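You operate a simulated robot arm through the tools that you are given. There is no shell and no other tool.

Carry out the task below with a simulated robot arm. There is one attempt and no reset: what you move stays moved.

JOB
Set the cup machine to 60 % speed and 5 bar, then give it a trial run.
Fine: both set before the start; let it run two seconds or more, then stop it with the black button.

Only the result counts: the job must be done as asked and must still hold three seconds after the hand-in. Knocking over, shifting, dropping, spilling or breaking anything else fails it.

ROBOT AND FRAMES
A 6-joint arm with a two-finger gripper, fixed in place. Base frame: the origin is on the floor under the middle of its stand, x ahead of it, y to its left, z up. Lengths are in mm, angles in rad, forces in N, time in s.
It reaches about 940 mm from its shoulder. Its first joint turns from -2.897 to 2.897 rad. Payload 2.54 kg.
The tool frame sits at the grasp point between the pads (the TCP): z along the fingers, y along the line on which they close. The tips reach 30 mm beyond it. The gripper opens to 116 mm; its body begins 95 mm behind the TCP.
Orientation is told as [roll, pitch, yaw] about the base's x, y, z axes, in that order, counted from this pose: with the fingers straight down and closing along the base's y, the tool's x points along the base's -x, its y along +y and its z along -z.

CONTROLS
- The arm moves only by the tool send_rows. Its argument "series" is a list that holds one entry, the list of rows, each a list of 7 numbers: the finger opening in mm, from 0 to 116, then the shift along the tool's x, y, z in units of 300 mm (1.0 is 300 mm), then the turn, a rotation vector about the tool's x, y, z in units of 90 degrees (1.0 is 90 degrees). In form: [[[grip, dx, dy, dz, wx, wy, wz], ...]]. A call has 1 to 20 rows; each row is the pose to reach, as a shift and turn from the pose commanded when the call began, along the tool's axes at that moment. A call with a number of a shift or a turn outside -1 to 1 is refused whole. A row lasts 0.2 s, in which the tool goes at most 50 mm and 0.15 rad; a call with a longer step from one row to the next is refused whole, and so is a gripper value outside its range. A pose out of reach is approached as far as the arm can. The call stops where the force on the tool passes 40 N (or 10 N more than at its start, if that is more) or the arm is blocked; 0.2 s more then pass. Each finger travels about 72 mm/s and halts on what it meets, pressing with about 37 N; the grip force reading is that of the motor and also rises with nothing between the fingers. The clock runs only during rows and for 0.2 s after the last one: add rows that repeat a pose to give the fingers time. The reply holds the time, the measured pose of the TCP, the force on the tool along the base axes, the opening and the grip force, in the units named above and with some noise, with the torque about the TCP (base axes, N m) and any sound that the robot's microphone picked up.
- Cameras (640 x 400 px; columns grow to the right, rows downward): "scene" is fixed at [49.8, 489.4, 1873.1]; the picture's right is [-0.58, -0.81, 0.00], its down [-0.77, 0.55, -0.34] and it looks along [0.27, -0.19, -0.94] (base axes); focal length 214 px, centre (320, 200). "wrist" rides on the gripper at [69, -15, -122] in the tool frame; the picture's right is [0.21, 0.98, 0.00], its down [-0.83, 0.18, -0.53] and it looks along [-0.52, 0.11, 0.85] (tool axes); focal length 251 px, centre (320, 200). There is no depth. A picture from a camera that has moved, and an enlarged one, comes with that camera's place and axes in the base frame and with its lens. The place of the scene camera against the robot may be out by one fixed shift of up to 25 mm in any direction.
- grab_frame(camera): a new picture of that camera. The clock stands still meanwhile.
- zoom(camera, box): a new picture of the part [left, top, right, bottom] of that camera's present view, enlarged. The clock stands still meanwhile.
- close_job(): hands the job in; it is judged then, once.

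Nothing tells you positions but the pictures and the camera data. Unless the task says otherwise, let go and move clear before handing in.

The tools are called after "Emit:" by a JSON object that holds its "method" and its "body". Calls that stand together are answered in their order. send_rows: Moves the arm, as the interface text tells. Its arguments: {"type":"object","properties":{"series":{"type":"array"}},"required":["series"]} The other tools are called the same way: grab_frame (camera) takes a picture; zoom (camera, box) takes an enlarged picture of a part of a camera's view; close_job () hands the job in.

At the start:

```text
clock: 0.0
position: [467.8, 131.8, 1396.0]
orientation: [0.0, -0.001, -0.001]
wrist_force: [-0.4, -0.8, 0.0]
moment: [-0.02, 0.0, 0.02]
finger_gap: 116.1
grip_force: 0.0
```

scene: 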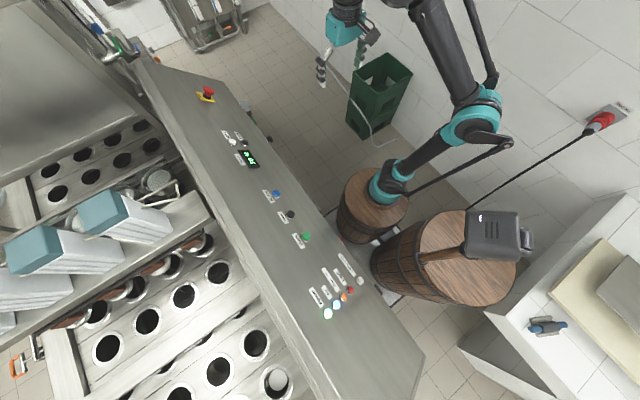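
wrist: 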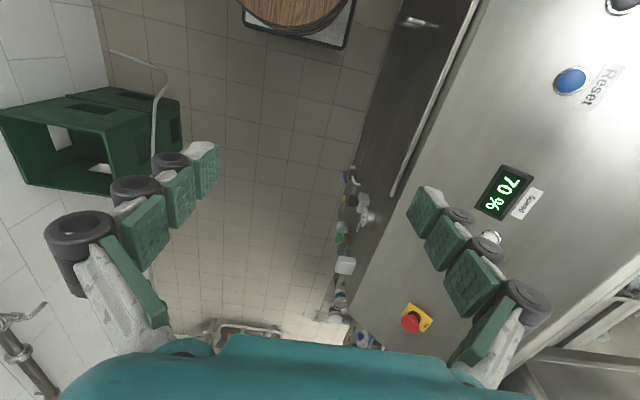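

I see a sloped control panel with a red emergency stop, a speed display reading 70 %, blue Reset, black and green buttons, and some lamps. I'll look closer at the panel before moving.

Emit:
{"method": "zoom", "body": {"camera": "scene", "box": [180, 70, 300, 190]}}

Emit:
{"method": "zoom", "body": {"camera": "scene", "box": [250, 170, 390, 330]}}

Emit:
{"method": "zoom", "body": {"camera": "wrist", "box": [380, 130, 640, 350]}}

Emit:
{"method": "zoom", "body": {"camera": "scene", "box": [20, 0, 220, 130]}}

```text
3.33 times, centred on (240, 130) of scene
camera zoom: at [49.8, 489.4, 1873.1], right [-0.58, -0.81, 0.0], down [-0.77, 0.55, -0.34], along [0.27, -0.19, -0.94], focal length 715 px, centre (587, 433)
```

zoom: 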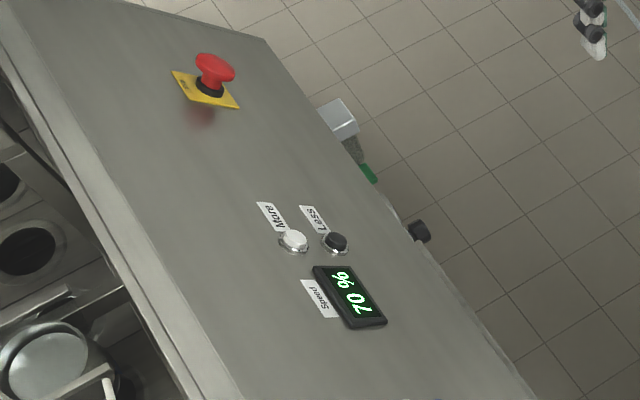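

```text
2.50 times, centred on (320, 250) of scene
camera zoom: at [49.8, 489.4, 1873.1], right [-0.58, -0.81, 0.0], down [-0.77, 0.55, -0.34], along [0.27, -0.19, -0.94], focal length 536 px, centre (320, 75)
```

zoom: 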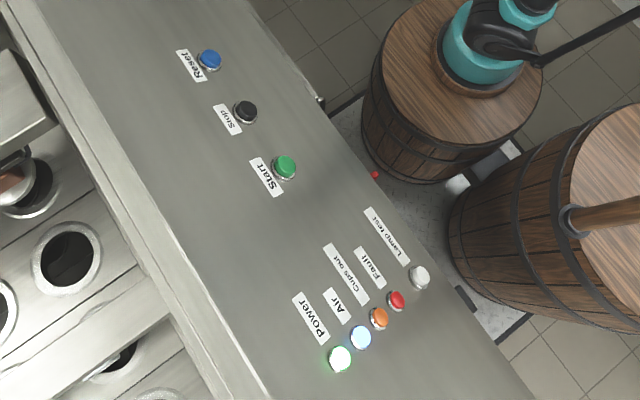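

```text
1.82 times, centred on (510, 240) of wrist
camera zoom: at [398.3, 116.5, 1518.1], right [-0.21, 0.98, 0.0], down [0.83, 0.18, 0.54], along [0.52, 0.11, -0.84], focal length 457 px, centre (-26, 127)
```

zoom: 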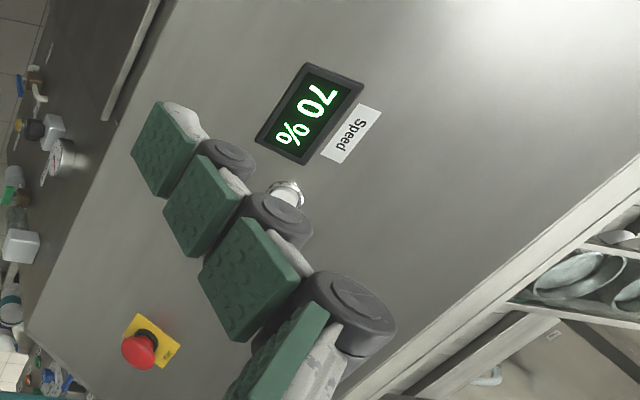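

```text
3.08 times, centred on (120, 65) of scene
camera zoom: at [49.8, 489.4, 1873.1], right [-0.58, -0.81, 0.0], down [-0.77, 0.55, -0.34], along [0.27, -0.19, -0.94], focal length 660 px, centre (935, 615)
```

zoom: 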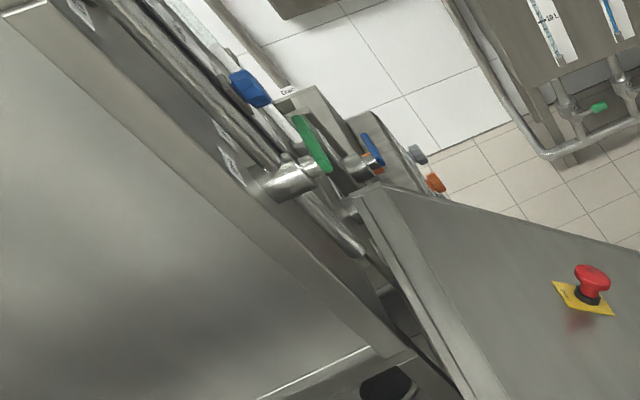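

The speed display reads 70 %, with a "More" (white) and "Less" (black) button beside it. Reset, Stop and Start sit further on, and something like an air regulator with a gauge hangs on the panel's front face; I'll zoom on that.

Emit:
{"method": "zoom", "body": {"camera": "wrist", "box": [310, 150, 410, 350]}}

Emit:
{"method": "zoom", "body": {"camera": "wrist", "box": [320, 150, 390, 240]}}

Emit:
{"method": "zoom", "body": {"camera": "scene", "box": [230, 90, 290, 150]}}

Emit:
{"method": "zoom", "body": {"camera": "wrist", "box": [460, 0, 640, 130]}}

```text
2.00 times, centred on (360, 250) of wrist
camera zoom: at [398.3, 116.5, 1518.1], right [-0.21, 0.98, 0.0], down [0.83, 0.18, 0.54], along [0.52, 0.11, -0.84], focal length 503 px, centre (240, 100)
```

zoom: 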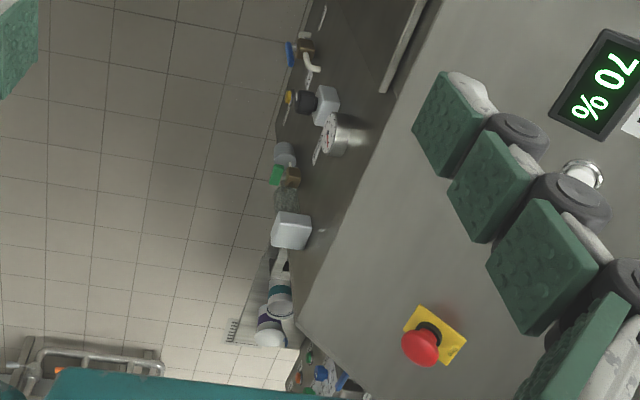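

```text
4.44 times, centred on (355, 195) of wrist
camera zoom: at [398.3, 116.5, 1518.1], right [-0.21, 0.98, 0.0], down [0.83, 0.18, 0.54], along [0.52, 0.11, -0.84], focal length 1118 px, centre (164, 222)
```

zoom: 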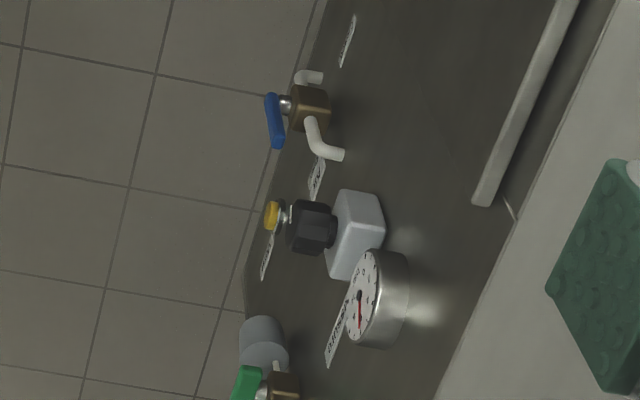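

```text
6.67 times, centred on (260, 120) of scene
camera zoom: at [49.8, 489.4, 1873.1], right [-0.58, -0.81, 0.0], down [-0.77, 0.55, -0.34], along [0.27, -0.19, -0.94], focal length 1430 px, centre (720, 733)
```

zoom: 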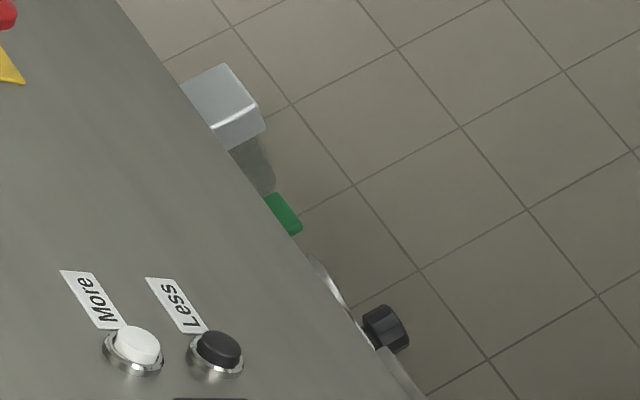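

```text
3.08 times, centred on (550, 65) of wrist
camera zoom: at [398.3, 116.5, 1518.1], right [-0.21, 0.98, 0.0], down [0.83, 0.18, 0.54], along [0.52, 0.11, -0.84], focal length 774 px, centre (-388, 615)
```

zoom: 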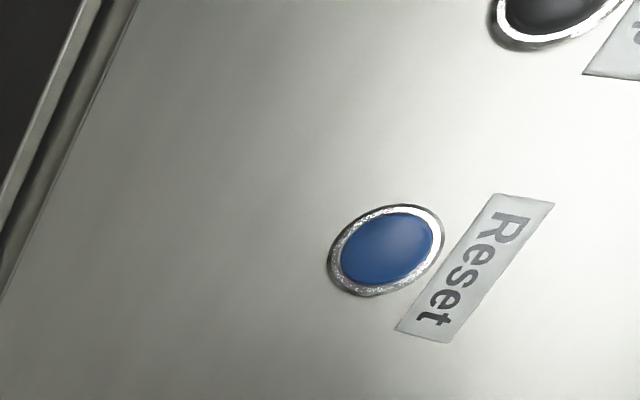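

The Reset button triangulates to about [370, 454, 1150], so the panel top is near z=1155, and the regulator knob and gauge are on the front face near [787, 304, 860]. I'll tilt the hand towards +y so the wrist camera can look at that front face.

Emit:
{"method": "send_rows", "body": {"series": [[[116, 0.006, -0.017, 0.065, -0.08, 0, 0], [116, 0.012, -0.035, 0.13, -0.16, 0, 0], [116, 0.018, -0.052, 0.195, -0.24, 0, 0], [116, 0.024, -0.07, 0.26, -0.32, 0, 0], [116, 0.03, -0.087, 0.325, -0.4, 0, 0], [116, 0.036, -0.104, 0.39, -0.48, 0, 0], [116, 0.042, -0.121, 0.455, -0.56, 0, 0], [116, 0.048, -0.138, 0.52, -0.64, 0, 0], [116, 0.054, -0.156, 0.585, -0.72, 0, 0], [116, 0.06, -0.173, 0.65, -0.8, 0, 0]]]}}

Emit:
{"method": "grab_frame", "body": {"camera": "wrist"}}

Emit:
{"method": "grab_frame", "body": {"camera": "scene"}}

```text
clock: 2.2
position: [449.2, 78.4, 1201.7]
orientation: [1.26, -0.002, 0.002]
wrist_force: [0.6, -0.2, -0.4]
moment: [-0.03, -0.01, -0.02]
finger_gap: 116.0
grip_force: 0.2
```

```text
taken
camera wrist: at [380.1, -41.5, 1223.8], right [-0.22, 0.3, 0.93], down [0.83, -0.45, 0.34], along [0.52, 0.84, -0.15], focal length 251 px, centre (320, 200)
```

wrist: 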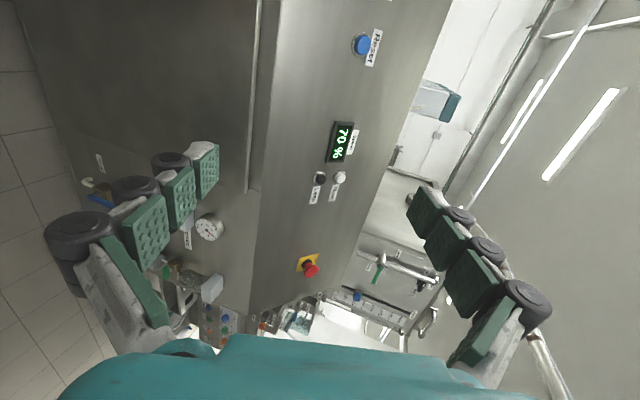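

```text
taken
```

scene: 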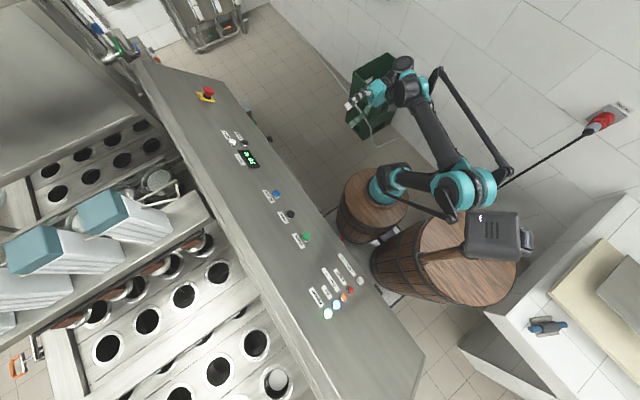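

The panel front is now in view: Reset triangulates to about [368, 467, 1134], the display to [544, 472, 1146] and the e-stop to [902, 447, 1165]. I'll zoom in on the regulator, valves and labels.

Emit:
{"method": "zoom", "body": {"camera": "wrist", "box": [160, 180, 280, 350]}}

Emit:
{"method": "zoom", "body": {"camera": "wrist", "box": [260, 0, 440, 290]}}

Emit:
{"method": "zoom", "body": {"camera": "wrist", "box": [60, 130, 160, 230]}}

Emit:
{"method": "zoom", "body": {"camera": "wrist", "box": [190, 200, 240, 250]}}

```text
2.35 times, centred on (220, 265) of wrist
camera zoom: at [380.1, -41.5, 1223.8], right [-0.22, 0.3, 0.93], down [0.83, -0.45, 0.34], along [0.52, 0.84, -0.15], focal length 592 px, centre (555, 47)
```

zoom: 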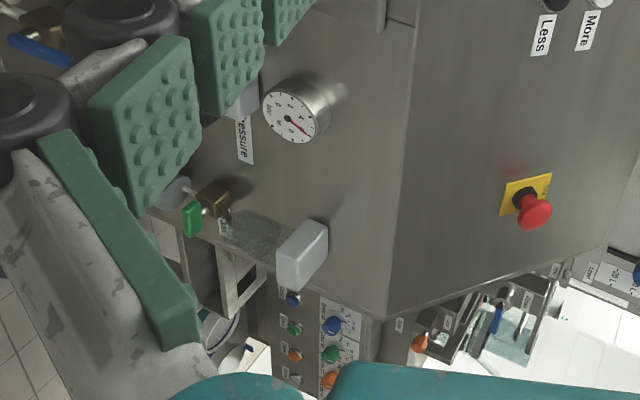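

```text
1.38 times, centred on (350, 145) of wrist
camera zoom: at [380.1, -41.5, 1223.8], right [-0.22, 0.3, 0.93], down [0.83, -0.45, 0.34], along [0.52, 0.84, -0.15], focal length 347 px, centre (279, 276)
```

zoom: 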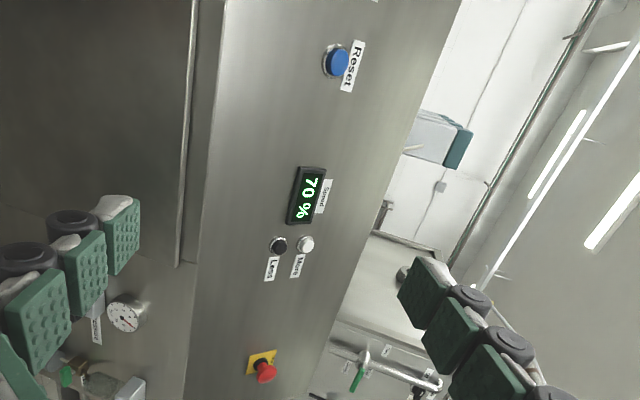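

```text
4.00 times, centred on (110, 180) of wrist
camera zoom: at [380.1, -41.5, 1223.8], right [-0.22, 0.3, 0.93], down [0.83, -0.45, 0.34], along [0.52, 0.84, -0.15], focal length 1006 px, centre (1160, 280)
```

zoom: 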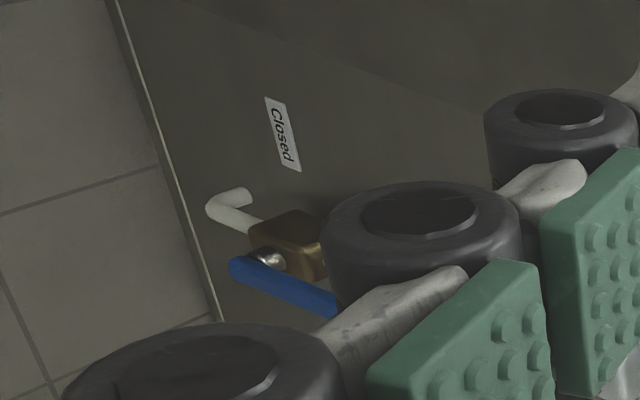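

```text
8.00 times, centred on (215, 225) of wrist
camera zoom: at [380.1, -41.5, 1223.8], right [-0.22, 0.3, 0.93], down [0.83, -0.45, 0.34], along [0.52, 0.84, -0.15], focal length 2012 px, centre (1160, 0)
```

zoom: 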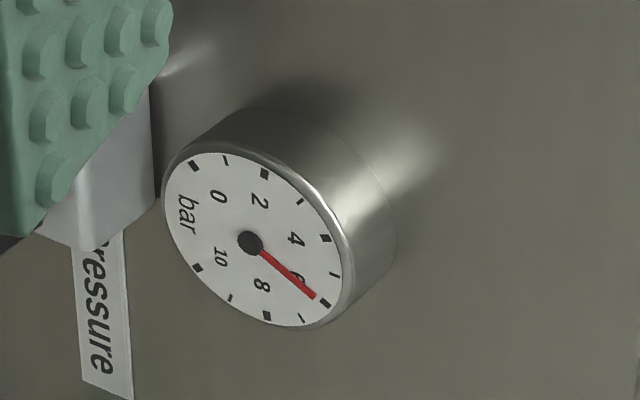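

The gauge currently reads about 6 bar and the knob sits behind a finger in this view. I'll move the hand lower and further along +x, fingers level towards +y, for an unobstructed view of the regulator.

Emit:
{"method": "send_rows", "body": {"series": [[[116, -0.077, -0.09, -0.005, -0.02, 0, 0], [116, -0.154, -0.18, -0.01, -0.04, 0, 0], [116, -0.231, -0.27, -0.015, -0.06, 0, 0], [116, -0.308, -0.36, -0.02, -0.08, 0, 0], [116, -0.385, -0.45, -0.025, -0.1, 0, 0], [116, -0.462, -0.54, -0.03, -0.12, 0, 0], [116, -0.539, -0.63, -0.035, -0.14, 0, 0], [116, -0.616, -0.72, -0.04, -0.16, 0, 0], [116, -0.693, -0.81, -0.045, -0.18, 0, 0], [116, -0.77, -0.9, -0.051, -0.2, 0, 0]]]}}

Emit:
{"method": "grab_frame", "body": {"camera": "wrist"}}

Emit:
{"method": "grab_frame", "body": {"camera": "scene"}}

```text
clock: 4.4
position: [679.0, -15.8, 949.3]
orientation: [1.572, -0.002, -0.005]
wrist_force: [-0.8, -0.2, 0.4]
moment: [-0.04, -0.01, -0.04]
finger_gap: 115.8
grip_force: 0.0
```

```text
taken
camera wrist: at [609.4, -137.9, 933.8], right [-0.22, 0.0, 0.98], down [0.82, -0.54, 0.18], along [0.52, 0.84, 0.12], focal length 251 px, centre (320, 200)
```

wrist: 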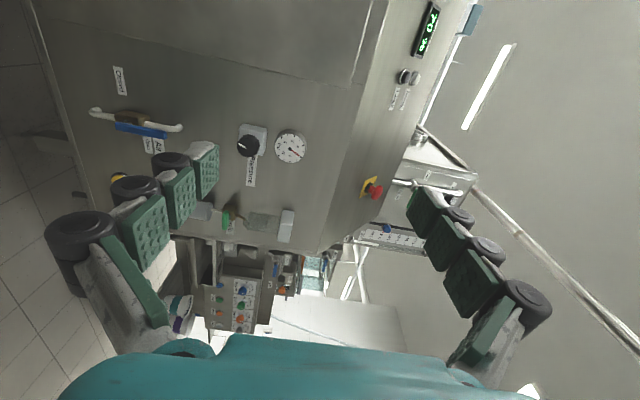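

```text
taken
```

scene: 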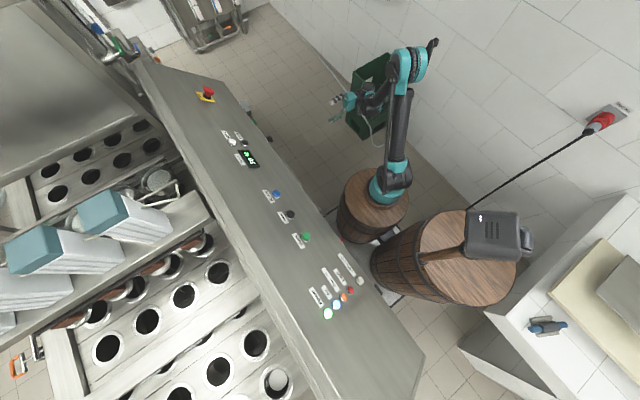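

Emit:
{"method": "zoom", "body": {"camera": "wrist", "box": [220, 100, 320, 200]}}

Emit:
{"method": "zoom", "body": {"camera": "wrist", "box": [80, 50, 220, 200]}}

Emit:
{"method": "zoom", "body": {"camera": "wrist", "box": [180, 160, 320, 260]}}

Emit:
{"method": "zoom", "body": {"camera": "wrist", "box": [340, 0, 480, 220]}}

```text
4.00 times, centred on (270, 150) of wrist
camera zoom: at [609.4, -137.9, 933.8], right [-0.22, 0.0, 0.98], down [0.82, -0.54, 0.18], along [0.52, 0.84, 0.12], focal length 1006 px, centre (520, 400)
```

zoom: 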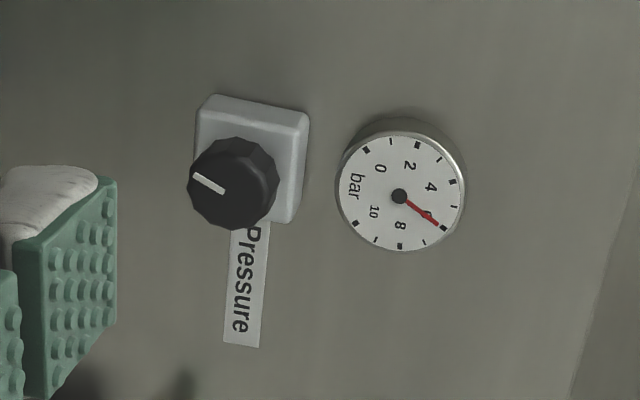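

```text
2.67 times, centred on (150, 125) of wrist
camera zoom: at [609.4, -137.9, 933.8], right [-0.22, 0.0, 0.98], down [0.82, -0.54, 0.18], along [0.52, 0.84, 0.12], focal length 670 px, centre (773, 400)
```

zoom: 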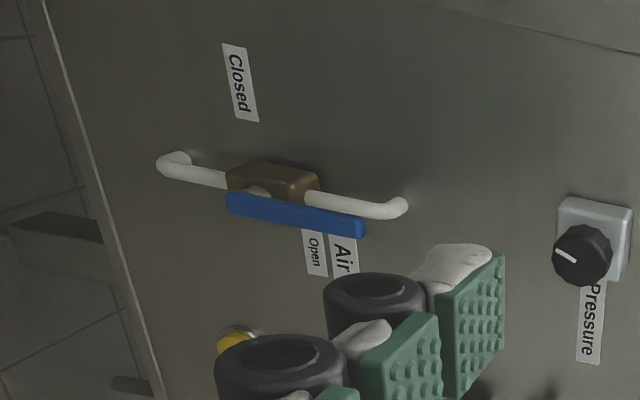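

```text
4.00 times, centred on (250, 210) of wrist
camera zoom: at [609.4, -137.9, 933.8], right [-0.22, 0.0, 0.98], down [0.82, -0.54, 0.18], along [0.52, 0.84, 0.12], focal length 1006 px, centre (600, 160)
```

zoom: 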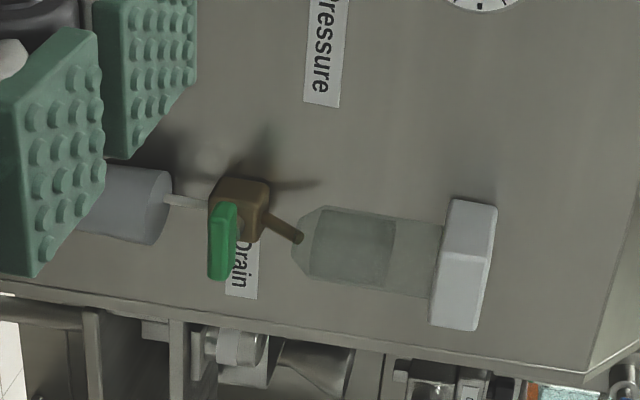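

```text
1.82 times, centred on (410, 110) of wrist
camera zoom: at [609.4, -137.9, 933.8], right [-0.22, 0.0, 0.98], down [0.82, -0.54, 0.18], along [0.52, 0.84, 0.12], focal length 457 px, centre (156, 364)
```

zoom: 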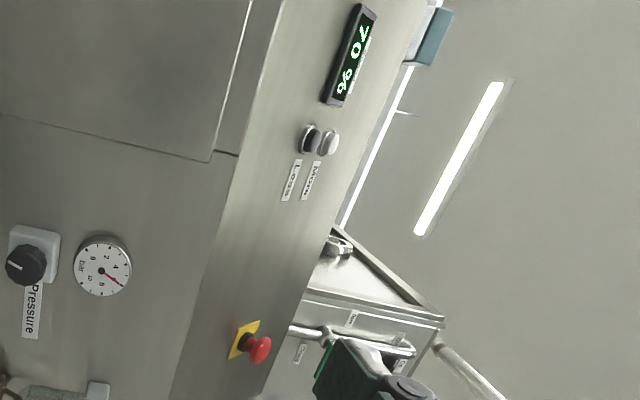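

Now I have good fixes: pressure knob at about [797, 309, 835], about 40 mm across, gauge face above it at [800, 342, 910] reading 6 bar. "Less" is at about [630, 449, 1121] and "More" at [631, 486, 1156] on a panel sloped about 43°. Next I'll turn the hand 90° about its axis, so the fingers close along x and the gauge stays in view, and stop short of the knob.

Emit:
{"method": "send_rows", "body": {"series": [[[90, -0.033, -0.032, 0.057, 0, 0, 0.083], [90, -0.066, -0.063, 0.115, 0, 0, 0.167], [90, -0.098, -0.095, 0.172, 0, 0, 0.25], [90, -0.131, -0.127, 0.229, 0, 0, 0.333], [90, -0.164, -0.158, 0.286, 0, 0, 0.417], [90, -0.197, -0.19, 0.344, 0, 0, 0.5], [90, -0.229, -0.222, 0.401, 0, 0, 0.583], [90, -0.262, -0.253, 0.458, 0, 0, 0.667], [90, -0.295, -0.285, 0.515, 0, 0, 0.75], [90, -0.328, -0.317, 0.573, 0, 0, 0.833], [90, -0.36, -0.348, 0.63, 0, 0, 0.917], [90, -0.393, -0.38, 0.687, 0, 0, 1.0]]]}}

Emit:
{"method": "grab_frame", "body": {"camera": "wrist"}}

Emit:
{"method": "grab_frame", "body": {"camera": "scene"}}

```text
clock: 7.0
position: [800.9, 188.2, 836.9]
orientation: [-2.276, 1.571, 2.435]
wrist_force: [-0.1, 0.1, 0.9]
moment: [0.01, 0.02, -0.03]
finger_gap: 90.2
grip_force: 0.0
```

```text
taken
camera wrist: at [784.5, 66.7, 907.1], right [0.98, 0.0, 0.21], down [0.18, -0.53, -0.83], along [0.12, 0.85, -0.52], focal length 251 px, centre (320, 200)
```

wrist: 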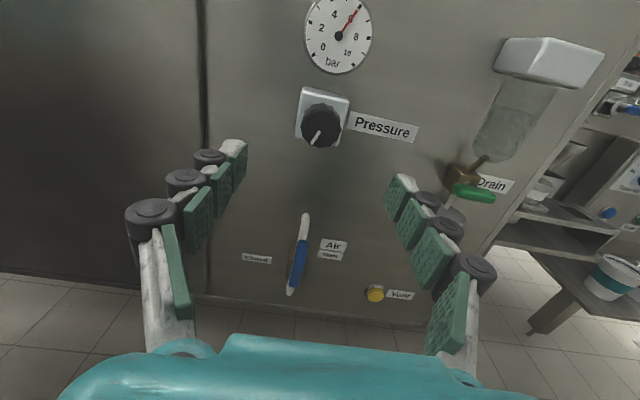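

```text
taken
```

scene: 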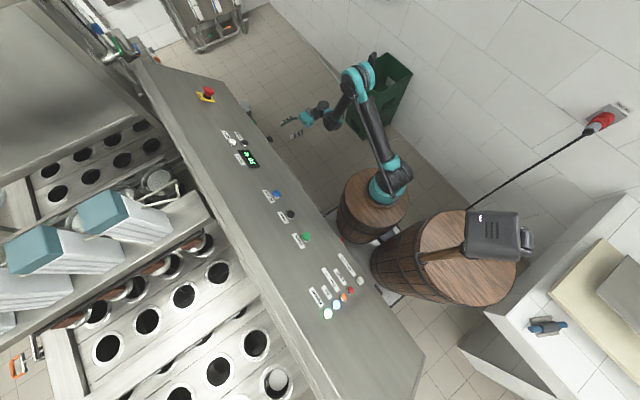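

The image is now upright: gauge, knob and "Pressure" label are all visible ahead. I'll zoom in to read the gauge and refine the knob's place before closing in.

Emit:
{"method": "zoom", "body": {"camera": "wrist", "box": [270, 0, 430, 160]}}

Emit:
{"method": "zoom", "body": {"camera": "wrist", "box": [230, 200, 430, 325]}}

Emit:
{"method": "zoom", "body": {"camera": "scene", "box": [240, 80, 400, 180]}}

```text
2.50 times, centred on (350, 80) of wrist
camera zoom: at [784.5, 66.7, 907.1], right [0.98, 0.0, 0.21], down [0.18, -0.53, -0.83], along [0.12, 0.85, -0.52], focal length 629 px, centre (245, 500)
```

zoom: 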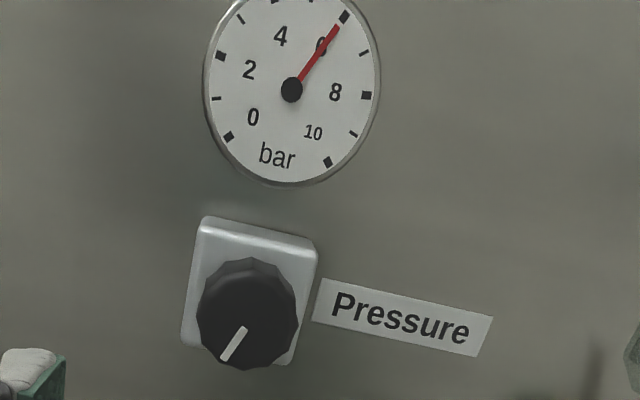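

```text
3.20 times, centred on (330, 262) of wrist
camera zoom: at [784.5, 66.7, 907.1], right [0.98, 0.0, 0.21], down [0.18, -0.53, -0.83], along [0.12, 0.85, -0.52], focal length 805 px, centre (288, 0)
```

zoom: 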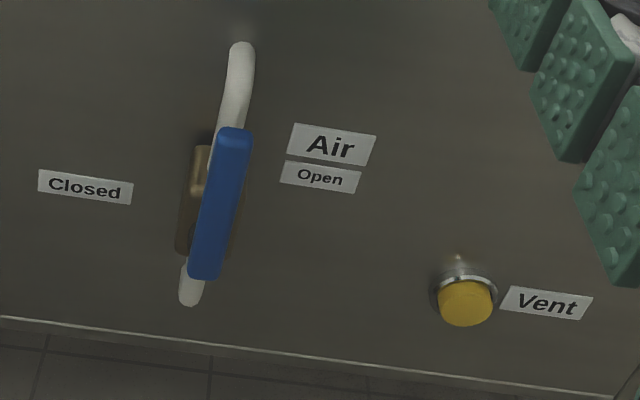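

```text
4.00 times, centred on (320, 130) of scene
camera zoom: at [49.8, 489.4, 1873.1], right [-0.58, -0.81, 0.0], down [-0.77, 0.55, -0.34], along [0.27, -0.19, -0.94], focal length 858 px, centre (320, 480)
```

zoom: 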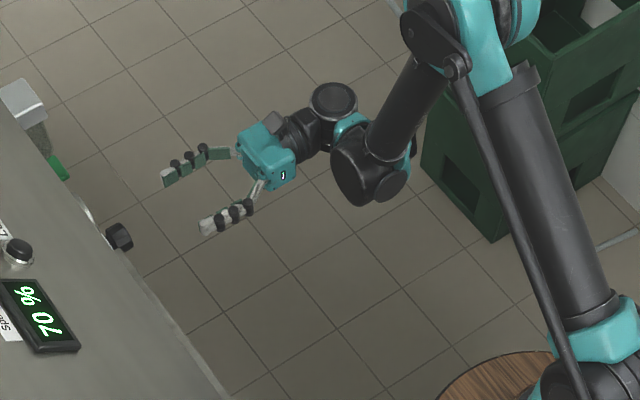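

The air lever is in line with the pipe at "Open", there is a yellow Vent button below, and the gauge reads 6. The knob is almost exactly ahead of the fingers, so I'll advance about 105 mm to straddle it, still open.

Emit:
{"method": "send_rows", "body": {"series": [[[90, 0.002, 0.001, 0.07, 0, 0, 0], [90, 0.004, 0.002, 0.14, 0, 0, 0], [90, 0.006, 0.003, 0.21, 0, 0, 0], [90, 0.007, 0.003, 0.27, 0, 0, 0], [80, 0.007, 0.003, 0.31, 0, 0, 0], [80, 0.007, 0.003, 0.35, 0, 0, 0]]]}}

Emit:
{"method": "grab_frame", "body": {"camera": "wrist"}}

Emit:
{"method": "zoom", "body": {"camera": "scene", "box": [220, 80, 340, 155]}}

```text
clock: 8.4
position: [798.2, 291.3, 839.0]
orientation: [2.016, 1.57, 0.445]
wrist_force: [-0.5, 0.6, 0.1]
moment: [-0.02, 0.01, 0.0]
finger_gap: 80.3
grip_force: 0.0
```

```text
taken
camera wrist: at [784.3, 170.2, 907.1], right [0.98, 0.0, 0.22], down [0.18, -0.53, -0.83], along [0.12, 0.85, -0.52], focal length 251 px, centre (320, 200)
```

wrist: 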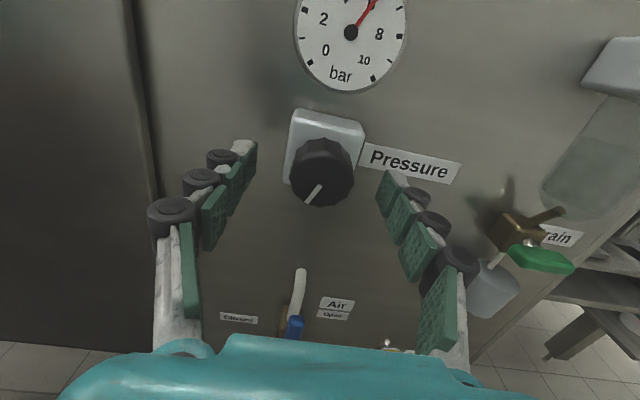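

```text
5.33 times, centred on (280, 118) of scene
camera zoom: at [49.8, 489.4, 1873.1], right [-0.58, -0.81, 0.0], down [-0.77, 0.55, -0.34], along [0.27, -0.19, -0.94], focal length 1144 px, centre (533, 640)
```

zoom: 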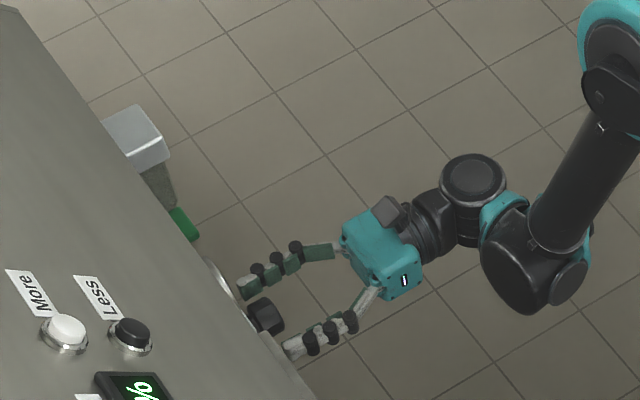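

The fingertips straddle the knob, with about 19 mm overlap. Now I'll close on it.

Emit:
{"method": "send_rows", "body": {"series": [[[60, 0, 0, 0.01, 0, 0, 0], [40, 0, 0, 0.01, 0, 0, 0], [25, 0, 0, 0.01, 0, 0, 0], [25, 0, 0, 0.01, 0, 0, 0], [25, 0, 0, 0.01, 0, 0, 0]]]}}

Emit:
{"method": "grab_frame", "body": {"camera": "wrist"}}

```text
clock: 9.6
position: [799.1, 294.1, 838.7]
orientation: [2.586, 1.567, 1.01]
wrist_force: [28.7, 8.1, 10.9]
moment: [0.11, 0.04, -0.73]
finger_gap: 37.0
grip_force: 45.1
```

```text
taken
camera wrist: at [784.6, 173.8, 907.3], right [0.98, 0.0, 0.22], down [0.18, -0.53, -0.83], along [0.12, 0.85, -0.52], focal length 251 px, centre (320, 200)
```

wrist: 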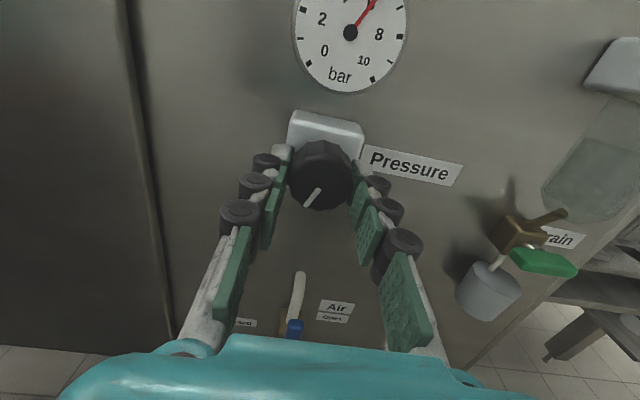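

The knob is gripped, but there is a 29 N sideways load in x, so the hand is slightly off-centre. I'll let it shift a couple of millimetres towards +x before turning.

Emit:
{"method": "send_rows", "body": {"series": [[[25, 0.002, 0.004, 0, 0, 0, 0], [25, 0.003, 0.008, 0, 0, 0, 0], [25, 0.003, 0.008, 0, 0, 0, 0]]]}}

```text
clock: 10.4
position: [798.9, 294.7, 838.0]
orientation: [1.443, 1.569, -0.126]
wrist_force: [1.8, 1.7, -1.3]
moment: [0.1, -0.01, 0.2]
finger_gap: 36.8
grip_force: 45.0
```

The side load is gone. Now I'll turn the knob about 20° counter-clockwise (the usual direction for less) and read the gauge.

Emit:
{"method": "send_rows", "body": {"series": [[[25, 0, 0, 0, 0, 0, -0.056], [25, 0, 0, 0, 0, 0, -0.111], [25, 0, 0, 0, 0, 0, -0.167], [25, 0, 0, 0, 0, 0, -0.222], [25, 0, 0, 0, 0, 0, -0.222]]]}}

Emit:
{"method": "grab_frame", "body": {"camera": "wrist"}}

Emit:
{"method": "zoom", "body": {"camera": "wrist", "box": [250, 0, 400, 220]}}

```text
clock: 11.8
position: [800.5, 296.1, 839.1]
orientation: [1.567, 1.218, 0.0]
wrist_force: [-6.9, -0.4, -0.7]
moment: [0.02, -0.03, -0.23]
finger_gap: 37.0
grip_force: 45.3
stopped in row 5: the force on the tool passed its limit at 41 N (the readings are from after the stop); the commanded pose is now the measured one
```

```text
taken
camera wrist: at [763.4, 173.9, 898.4], right [0.84, 0.0, 0.54], down [0.46, -0.53, -0.71], along [0.28, 0.85, -0.45], focal length 251 px, centre (320, 200)
```

wrist: 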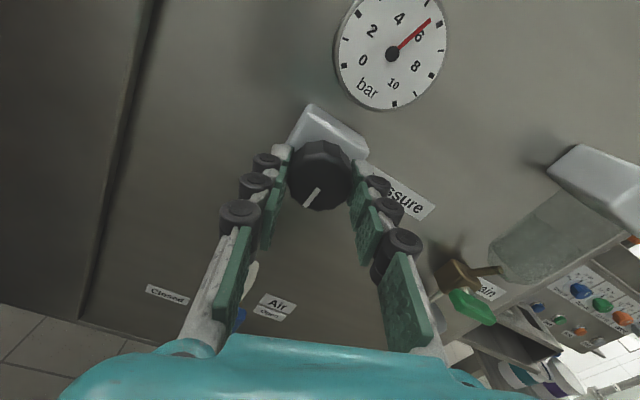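

```text
1.82 times, centred on (325, 110) of wrist
camera zoom: at [763.4, 173.9, 898.4], right [0.84, 0.0, 0.54], down [0.46, -0.53, -0.71], along [0.28, 0.85, -0.45], focal length 457 px, centre (311, 364)
```

zoom: 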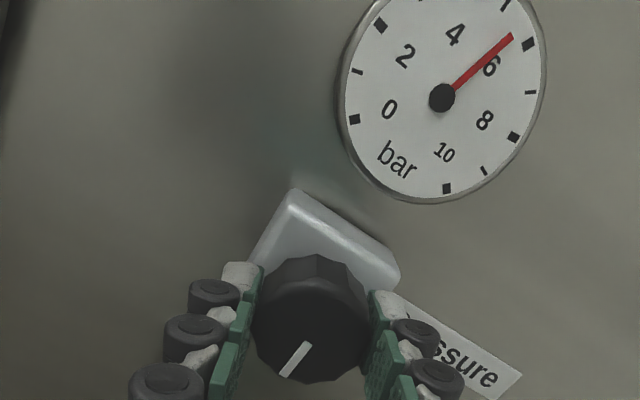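

The knob turned 20° with the hand and the needle moved down a bit from 6. I'll zoom for an exact reading.

Emit:
{"method": "zoom", "body": {"camera": "wrist", "box": [330, 0, 450, 115]}}

```text
3.48 times, centred on (390, 58) of wrist
camera zoom: at [763.4, 173.9, 898.4], right [0.84, 0.0, 0.54], down [0.46, -0.53, -0.71], along [0.28, 0.85, -0.45], focal length 875 px, centre (76, 696)
```

zoom: 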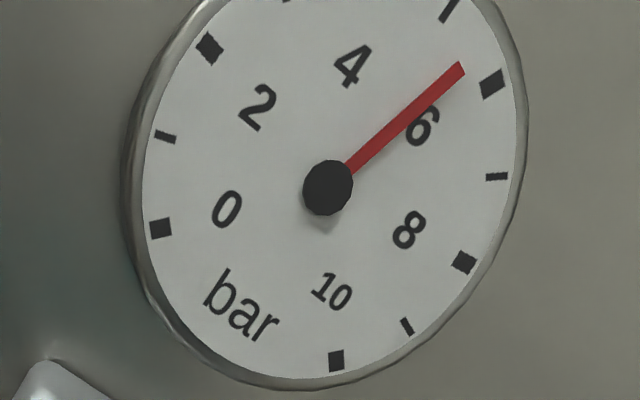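

The needle is at about 5.6, so 20° gave roughly −0.4 bar. I'll turn on another 18° and read again.

Emit:
{"method": "send_rows", "body": {"series": [[[25, 0, 0, 0, 0, 0, -0.04], [25, 0, 0, 0, 0, 0, -0.08], [25, 0, 0, 0, 0, 0, -0.12], [25, 0, 0, 0, 0, 0, -0.16], [25, 0, 0, 0, 0, 0, -0.2]]]}}

Emit:
{"method": "grab_frame", "body": {"camera": "wrist"}}

Emit:
{"method": "zoom", "body": {"camera": "wrist", "box": [360, 0, 500, 140]}}

```text
clock: 13.0
position: [801.8, 296.1, 838.6]
orientation: [1.571, 0.904, 0.002]
wrist_force: [-2.7, -10.9, 0.8]
moment: [0.2, 0.02, 0.16]
finger_gap: 36.8
grip_force: 45.4
```

```text
taken
camera wrist: at [746.9, 174.0, 883.7], right [0.63, 0.0, 0.77], down [0.65, -0.53, -0.54], along [0.41, 0.85, -0.34], focal length 251 px, centre (320, 200)
```

wrist: 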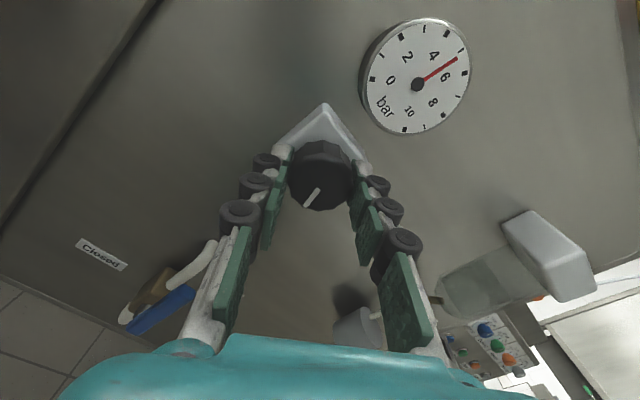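

```text
2.86 times, centred on (430, 70) of wrist
camera zoom: at [746.9, 174.0, 883.7], right [0.63, 0.0, 0.77], down [0.65, -0.53, -0.54], along [0.41, 0.85, -0.34], focal length 718 px, centre (6, 571)
```

zoom: 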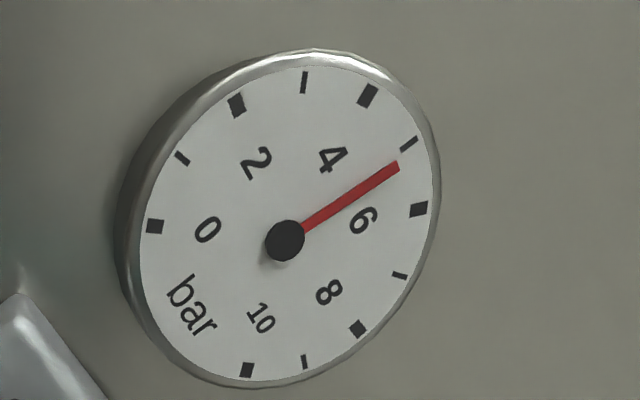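

The needle is now at about 5.2 by the tick marks, so about 9° more should give 5.0.

Emit:
{"method": "send_rows", "body": {"series": [[[25, 0, 0, 0, 0, 0, -0.035], [25, 0, 0, 0, 0, 0, -0.07], [25, 0, 0, 0, 0, 0, -0.1], [25, 0, 0, 0, 0, 0, -0.1]]]}}

Emit:
{"method": "zoom", "body": {"camera": "wrist", "box": [370, 10, 500, 150]}}

Emit:
{"method": "grab_frame", "body": {"camera": "wrist"}}

```text
clock: 14.0
position: [801.0, 295.3, 839.6]
orientation: [1.572, 0.748, 0.002]
wrist_force: [12.5, 3.5, 25.9]
moment: [1.04, 0.0, -0.13]
finger_gap: 36.6
grip_force: 45.0
```

```text
2.86 times, centred on (435, 80) of wrist
camera zoom: at [740.6, 174.1, 874.4], right [0.51, 0.0, 0.86], down [0.73, -0.53, -0.43], along [0.46, 0.85, -0.27], focal length 718 px, centre (-9, 543)
```

zoom: 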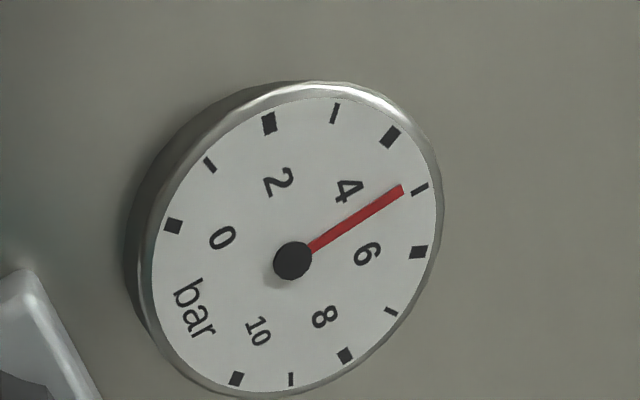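

```text
taken
camera wrist: at [740.6, 174.1, 874.4], right [0.51, 0.0, 0.86], down [0.73, -0.53, -0.43], along [0.46, 0.85, -0.27], focal length 251 px, centre (320, 200)
```

wrist: 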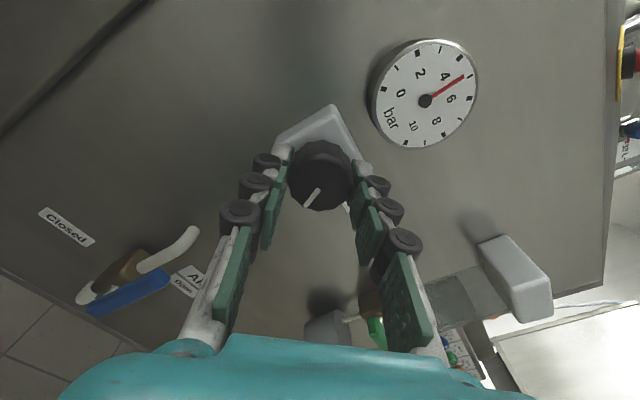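

The needle now sits a touch below 5, about 4.85, and the gauge may be lagging. I'll wait a second with the pose held and read again.

Emit:
{"method": "send_rows", "body": {"series": [[[25, 0, 0, 0, 0, 0, 0], [25, 0, 0, 0, 0, 0, 0], [25, 0, 0, 0, 0, 0, 0], [25, 0, 0, 0, 0, 0, 0], [25, 0, 0, 0, 0, 0, 0]]]}}

Emit:
{"method": "zoom", "body": {"camera": "wrist", "box": [375, 40, 480, 150]}}

```text
clock: 14.7
position: [801.5, 296.0, 839.0]
orientation: [1.573, 0.747, 0.003]
wrist_force: [1.7, 2.6, 6.0]
moment: [0.09, 0.01, 0.01]
finger_gap: 36.7
grip_force: 45.4
stopped in row 3: the force on the tool passed its limit at 41 N (the readings are from after the stop); the commanded pose is now the measured one
```

```text
3.64 times, centred on (428, 95) of wrist
camera zoom: at [740.6, 174.2, 874.5], right [0.51, 0.0, 0.86], down [0.73, -0.53, -0.43], along [0.46, 0.85, -0.27], focal length 914 px, centre (-71, 582)
```

zoom: 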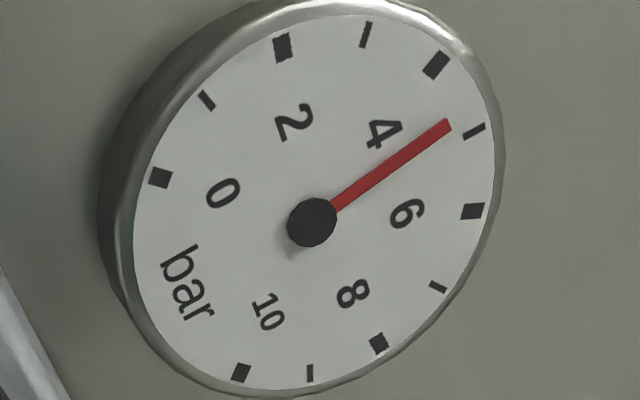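

The needle kept dropping to about 4.7, so the gauge lags the knob. I'll wait again until it settles before correcting.

Emit:
{"method": "send_rows", "body": {"series": [[[25, 0, 0, 0, 0, 0, 0], [25, 0, 0, 0, 0, 0, 0], [25, 0, 0, 0, 0, 0, 0], [25, 0, 0, 0, 0, 0, 0], [25, 0, 0, 0, 0, 0, 0], [25, 0, 0, 0, 0, 0, 0]]]}}

Emit:
{"method": "zoom", "body": {"camera": "wrist", "box": [375, 40, 480, 150]}}

```text
clock: 16.1
position: [802.2, 295.6, 839.2]
orientation: [1.573, 0.745, 0.002]
wrist_force: [4.5, 6.8, 16.4]
moment: [0.36, 0.02, 0.01]
finger_gap: 36.6
grip_force: 45.1
```

```text
3.64 times, centred on (428, 95) of wrist
camera zoom: at [740.6, 174.2, 874.5], right [0.51, 0.0, 0.86], down [0.73, -0.53, -0.43], along [0.46, 0.85, -0.27], focal length 914 px, centre (-71, 582)
```

zoom: 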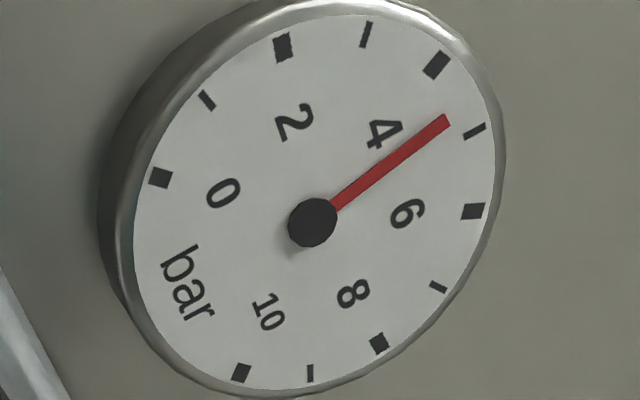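

It has settled at about 4.6, which is roughly 0.03 bar per degree. I'll turn back clockwise about 12° and let it settle.

Emit:
{"method": "send_rows", "body": {"series": [[[25, 0, 0, 0, 0, 0, 0.035], [25, 0, 0, 0, 0, 0, 0.07], [25, 0, 0, 0, 0, 0, 0.105], [25, 0, 0, 0, 0, 0, 0.135], [25, 0, 0, 0, 0, 0, 0.135], [25, 0, 0, 0, 0, 0, 0.135], [25, 0, 0, 0, 0, 0, 0.135], [25, 0, 0, 0, 0, 0, 0.135], [25, 0, 0, 0, 0, 0, 0.135]]]}}

Emit:
{"method": "zoom", "body": {"camera": "wrist", "box": [360, 10, 490, 140]}}

```text
clock: 18.1
position: [801.3, 296.9, 839.6]
orientation: [1.573, 0.959, 0.002]
wrist_force: [-1.0, 6.4, 10.7]
moment: [0.43, -0.03, -0.12]
finger_gap: 36.9
grip_force: 45.0
```

```text
3.08 times, centred on (425, 75) of wrist
camera zoom: at [749.4, 174.4, 886.4], right [0.68, 0.0, 0.74], down [0.62, -0.53, -0.57], along [0.39, 0.85, -0.36], focal length 774 px, centre (-3, 585)
```

zoom: 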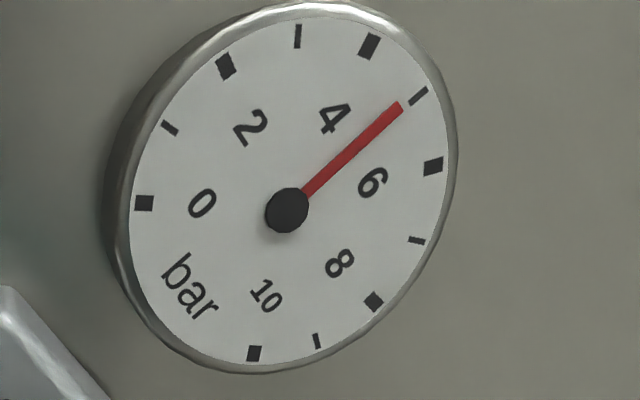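

That reads about 4.93 and could still be rising. I'll wait another 1.2 s and read it again.

Emit:
{"method": "send_rows", "body": {"series": [[[25, 0, 0, 0, 0, 0, 0], [25, 0, 0, 0, 0, 0, 0], [25, 0, 0, 0, 0, 0, 0], [25, 0, 0, 0, 0, 0, 0], [25, 0, 0, 0, 0, 0, 0], [25, 0, 0, 0, 0, 0, 0]]]}}

Emit:
{"method": "zoom", "body": {"camera": "wrist", "box": [360, 10, 490, 140]}}

```text
clock: 19.5
position: [800.3, 295.6, 839.2]
orientation: [1.573, 0.958, 0.002]
wrist_force: [-1.5, 11.0, 12.2]
moment: [0.23, -0.04, 0.09]
finger_gap: 36.9
grip_force: 44.3
```

```text
3.08 times, centred on (425, 75) of wrist
camera zoom: at [749.4, 174.5, 886.4], right [0.68, 0.0, 0.74], down [0.62, -0.53, -0.57], along [0.39, 0.85, -0.36], focal length 774 px, centre (-3, 585)
```

zoom: 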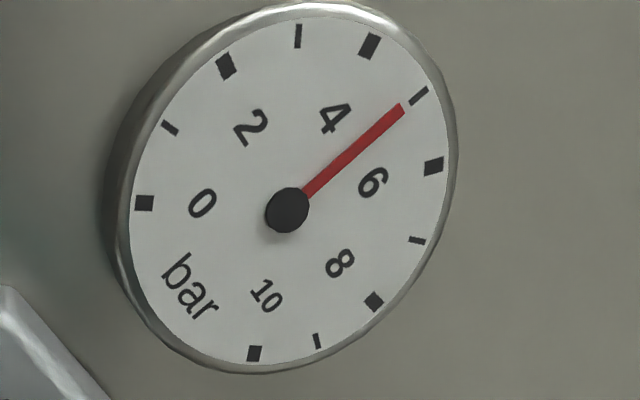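

The needle is now on the 5 mark, within reading error. I'll open the fingers, back straight off, and recheck the gauge.

Emit:
{"method": "send_rows", "body": {"series": [[[50, 0, 0, 0, 0, 0, 0], [75, 0, 0, 0, 0, 0, 0], [85, 0, 0, 0, 0, 0, 0], [85, 0, 0, -0.05, 0, 0, 0], [85, 0, 0, -0.12, 0, 0, 0], [85, 0, 0, -0.2, 0, 0, 0], [85, 0, 0, -0.3, 0, 0, 0], [85, 0, 0, -0.4, 0, 0, 0]]]}}

Emit:
{"method": "grab_frame", "body": {"camera": "wrist"}}

Emit:
{"method": "zoom", "body": {"camera": "wrist", "box": [330, 40, 450, 160]}}

```text
clock: 21.3
position: [800.3, 177.8, 837.4]
orientation: [1.572, 0.961, 0.003]
wrist_force: [-0.1, -1.0, -0.4]
moment: [-0.02, 0.04, 0.01]
finger_gap: 85.1
grip_force: 0.1
```

```text
taken
camera wrist: at [749.1, 56.2, 885.1], right [0.68, 0.0, 0.74], down [0.62, -0.53, -0.57], along [0.39, 0.85, -0.36], focal length 251 px, centre (320, 200)
```

wrist: 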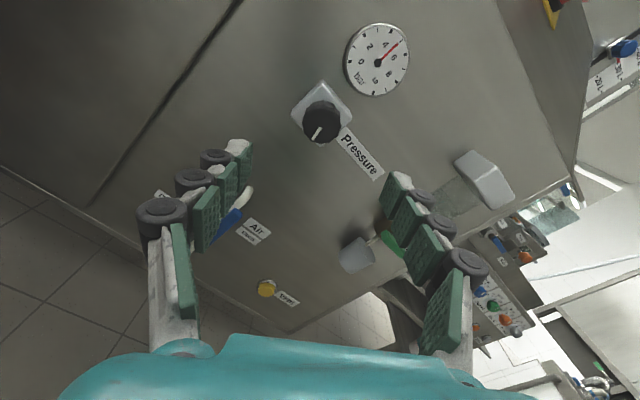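

```text
3.33 times, centred on (390, 100) of wrist
camera zoom: at [749.1, 56.2, 885.1], right [0.68, 0.0, 0.74], down [0.62, -0.53, -0.57], along [0.39, 0.85, -0.36], focal length 838 px, centre (87, 533)
```

zoom: 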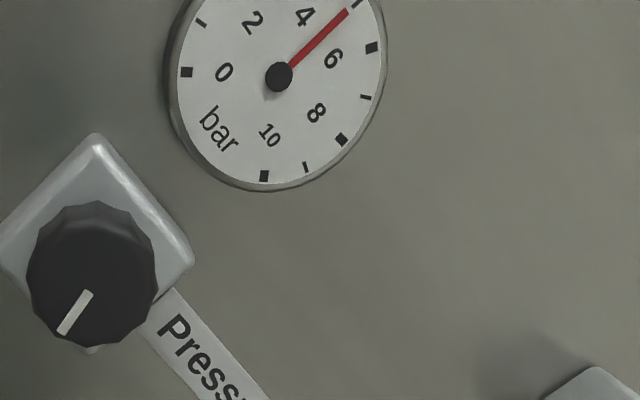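

Emit:
{"method": "zoom", "body": {"camera": "wrist", "box": [335, 15, 420, 100]}}

```text
4.71 times, centred on (378, 58) of wrist
camera zoom: at [749.1, 56.2, 885.1], right [0.68, 0.0, 0.74], down [0.62, -0.53, -0.57], along [0.39, 0.85, -0.36], focal length 1183 px, centre (49, 871)
```

zoom: 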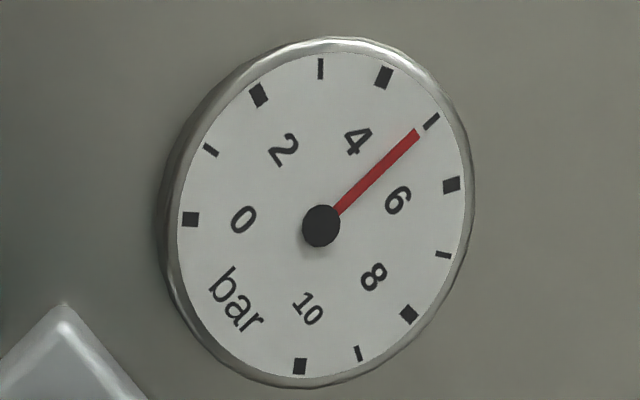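

The gauge still reads 5.0 (4.96 by angle) with the knob released, so the pressure is set. Now I'll close the fingers, rise clear of the regulator, and square up for the speed buttons.

Emit:
{"method": "send_rows", "body": {"series": [[[60, 0.092, 0.014, 0, 0, 0, 0.049], [40, 0.184, 0.028, 0, 0, 0, 0.097], [20, 0.276, 0.041, 0, 0, 0, 0.146], [0, 0.369, 0.055, 0, 0, 0, 0.194], [0, 0.461, 0.069, 0, 0, 0, 0.243], [0, 0.553, 0.083, 0, 0, 0, 0.291], [0, 0.645, 0.096, 0, 0, 0, 0.34], [0, 0.737, 0.11, 0, 0, 0, 0.388]]]}}

Emit:
{"method": "grab_frame", "body": {"camera": "wrist"}}

```text
clock: 23.1
position: [702.5, 173.3, 1039.9]
orientation: [-2.633, 1.57, 2.081]
wrist_force: [0.2, 0.2, -0.8]
moment: [-0.01, 0.04, -0.01]
finger_gap: 0.0
grip_force: 29.0
```

```text
taken
camera wrist: at [688.7, 53.0, 1108.8], right [0.98, 0.0, 0.21], down [0.18, -0.53, -0.83], along [0.11, 0.85, -0.52], focal length 251 px, centre (320, 200)
```

wrist: 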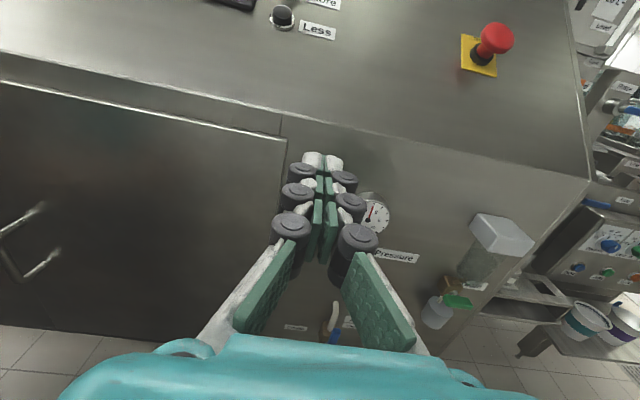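

The closed tips are narrow, about 26 mm together, which suits the buttons. Next I tilt the hand to face the sloped panel squarely and come to about 130 mm off the "Less" button.

Emit:
{"method": "send_rows", "body": {"series": [[[0, 0.082, -0.029, 0.069, 0, -0.065, 0], [0, 0.164, -0.059, 0.138, 0, -0.13, 0], [0, 0.246, -0.088, 0.207, 0, -0.194, 0], [0, 0.329, -0.118, 0.277, 0, -0.259, 0], [0, 0.411, -0.147, 0.346, 0, -0.324, 0], [0, 0.493, -0.176, 0.415, 0, -0.389, 0], [0, 0.575, -0.206, 0.484, 0, -0.453, 0], [0, 0.657, -0.235, 0.553, 0, -0.518, 0]]]}}

Emit:
{"method": "grab_frame", "body": {"camera": "wrist"}}

Emit:
{"method": "grab_frame", "body": {"camera": "scene"}}

```text
clock: 24.9
position: [629.9, 342.6, 1238.2]
orientation: [0.003, 0.757, -1.57]
wrist_force: [-0.4, -0.4, -0.1]
moment: [-0.01, -0.01, -0.01]
finger_gap: 0.0
grip_force: 28.7
```

```text
taken
camera wrist: at [614.5, 309.4, 1373.9], right [0.98, 0.16, 0.15], down [0.18, -0.97, -0.18], along [0.12, 0.2, -0.97], focal length 251 px, centre (320, 200)
```

wrist: 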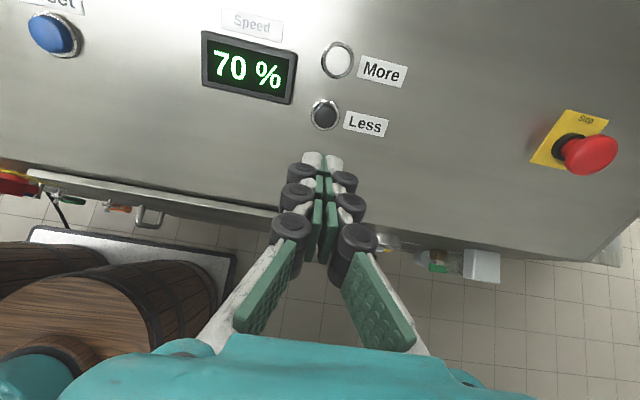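

```text
taken
```

scene: 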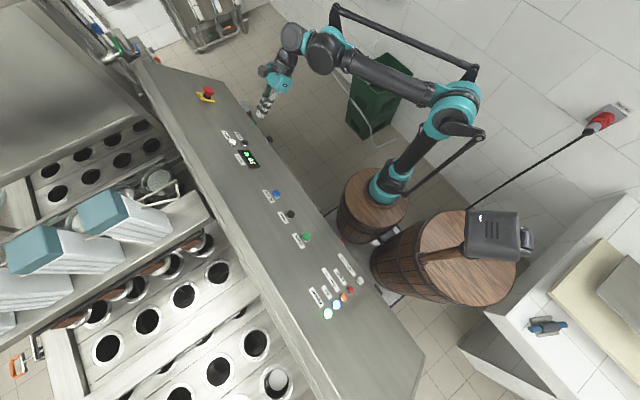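

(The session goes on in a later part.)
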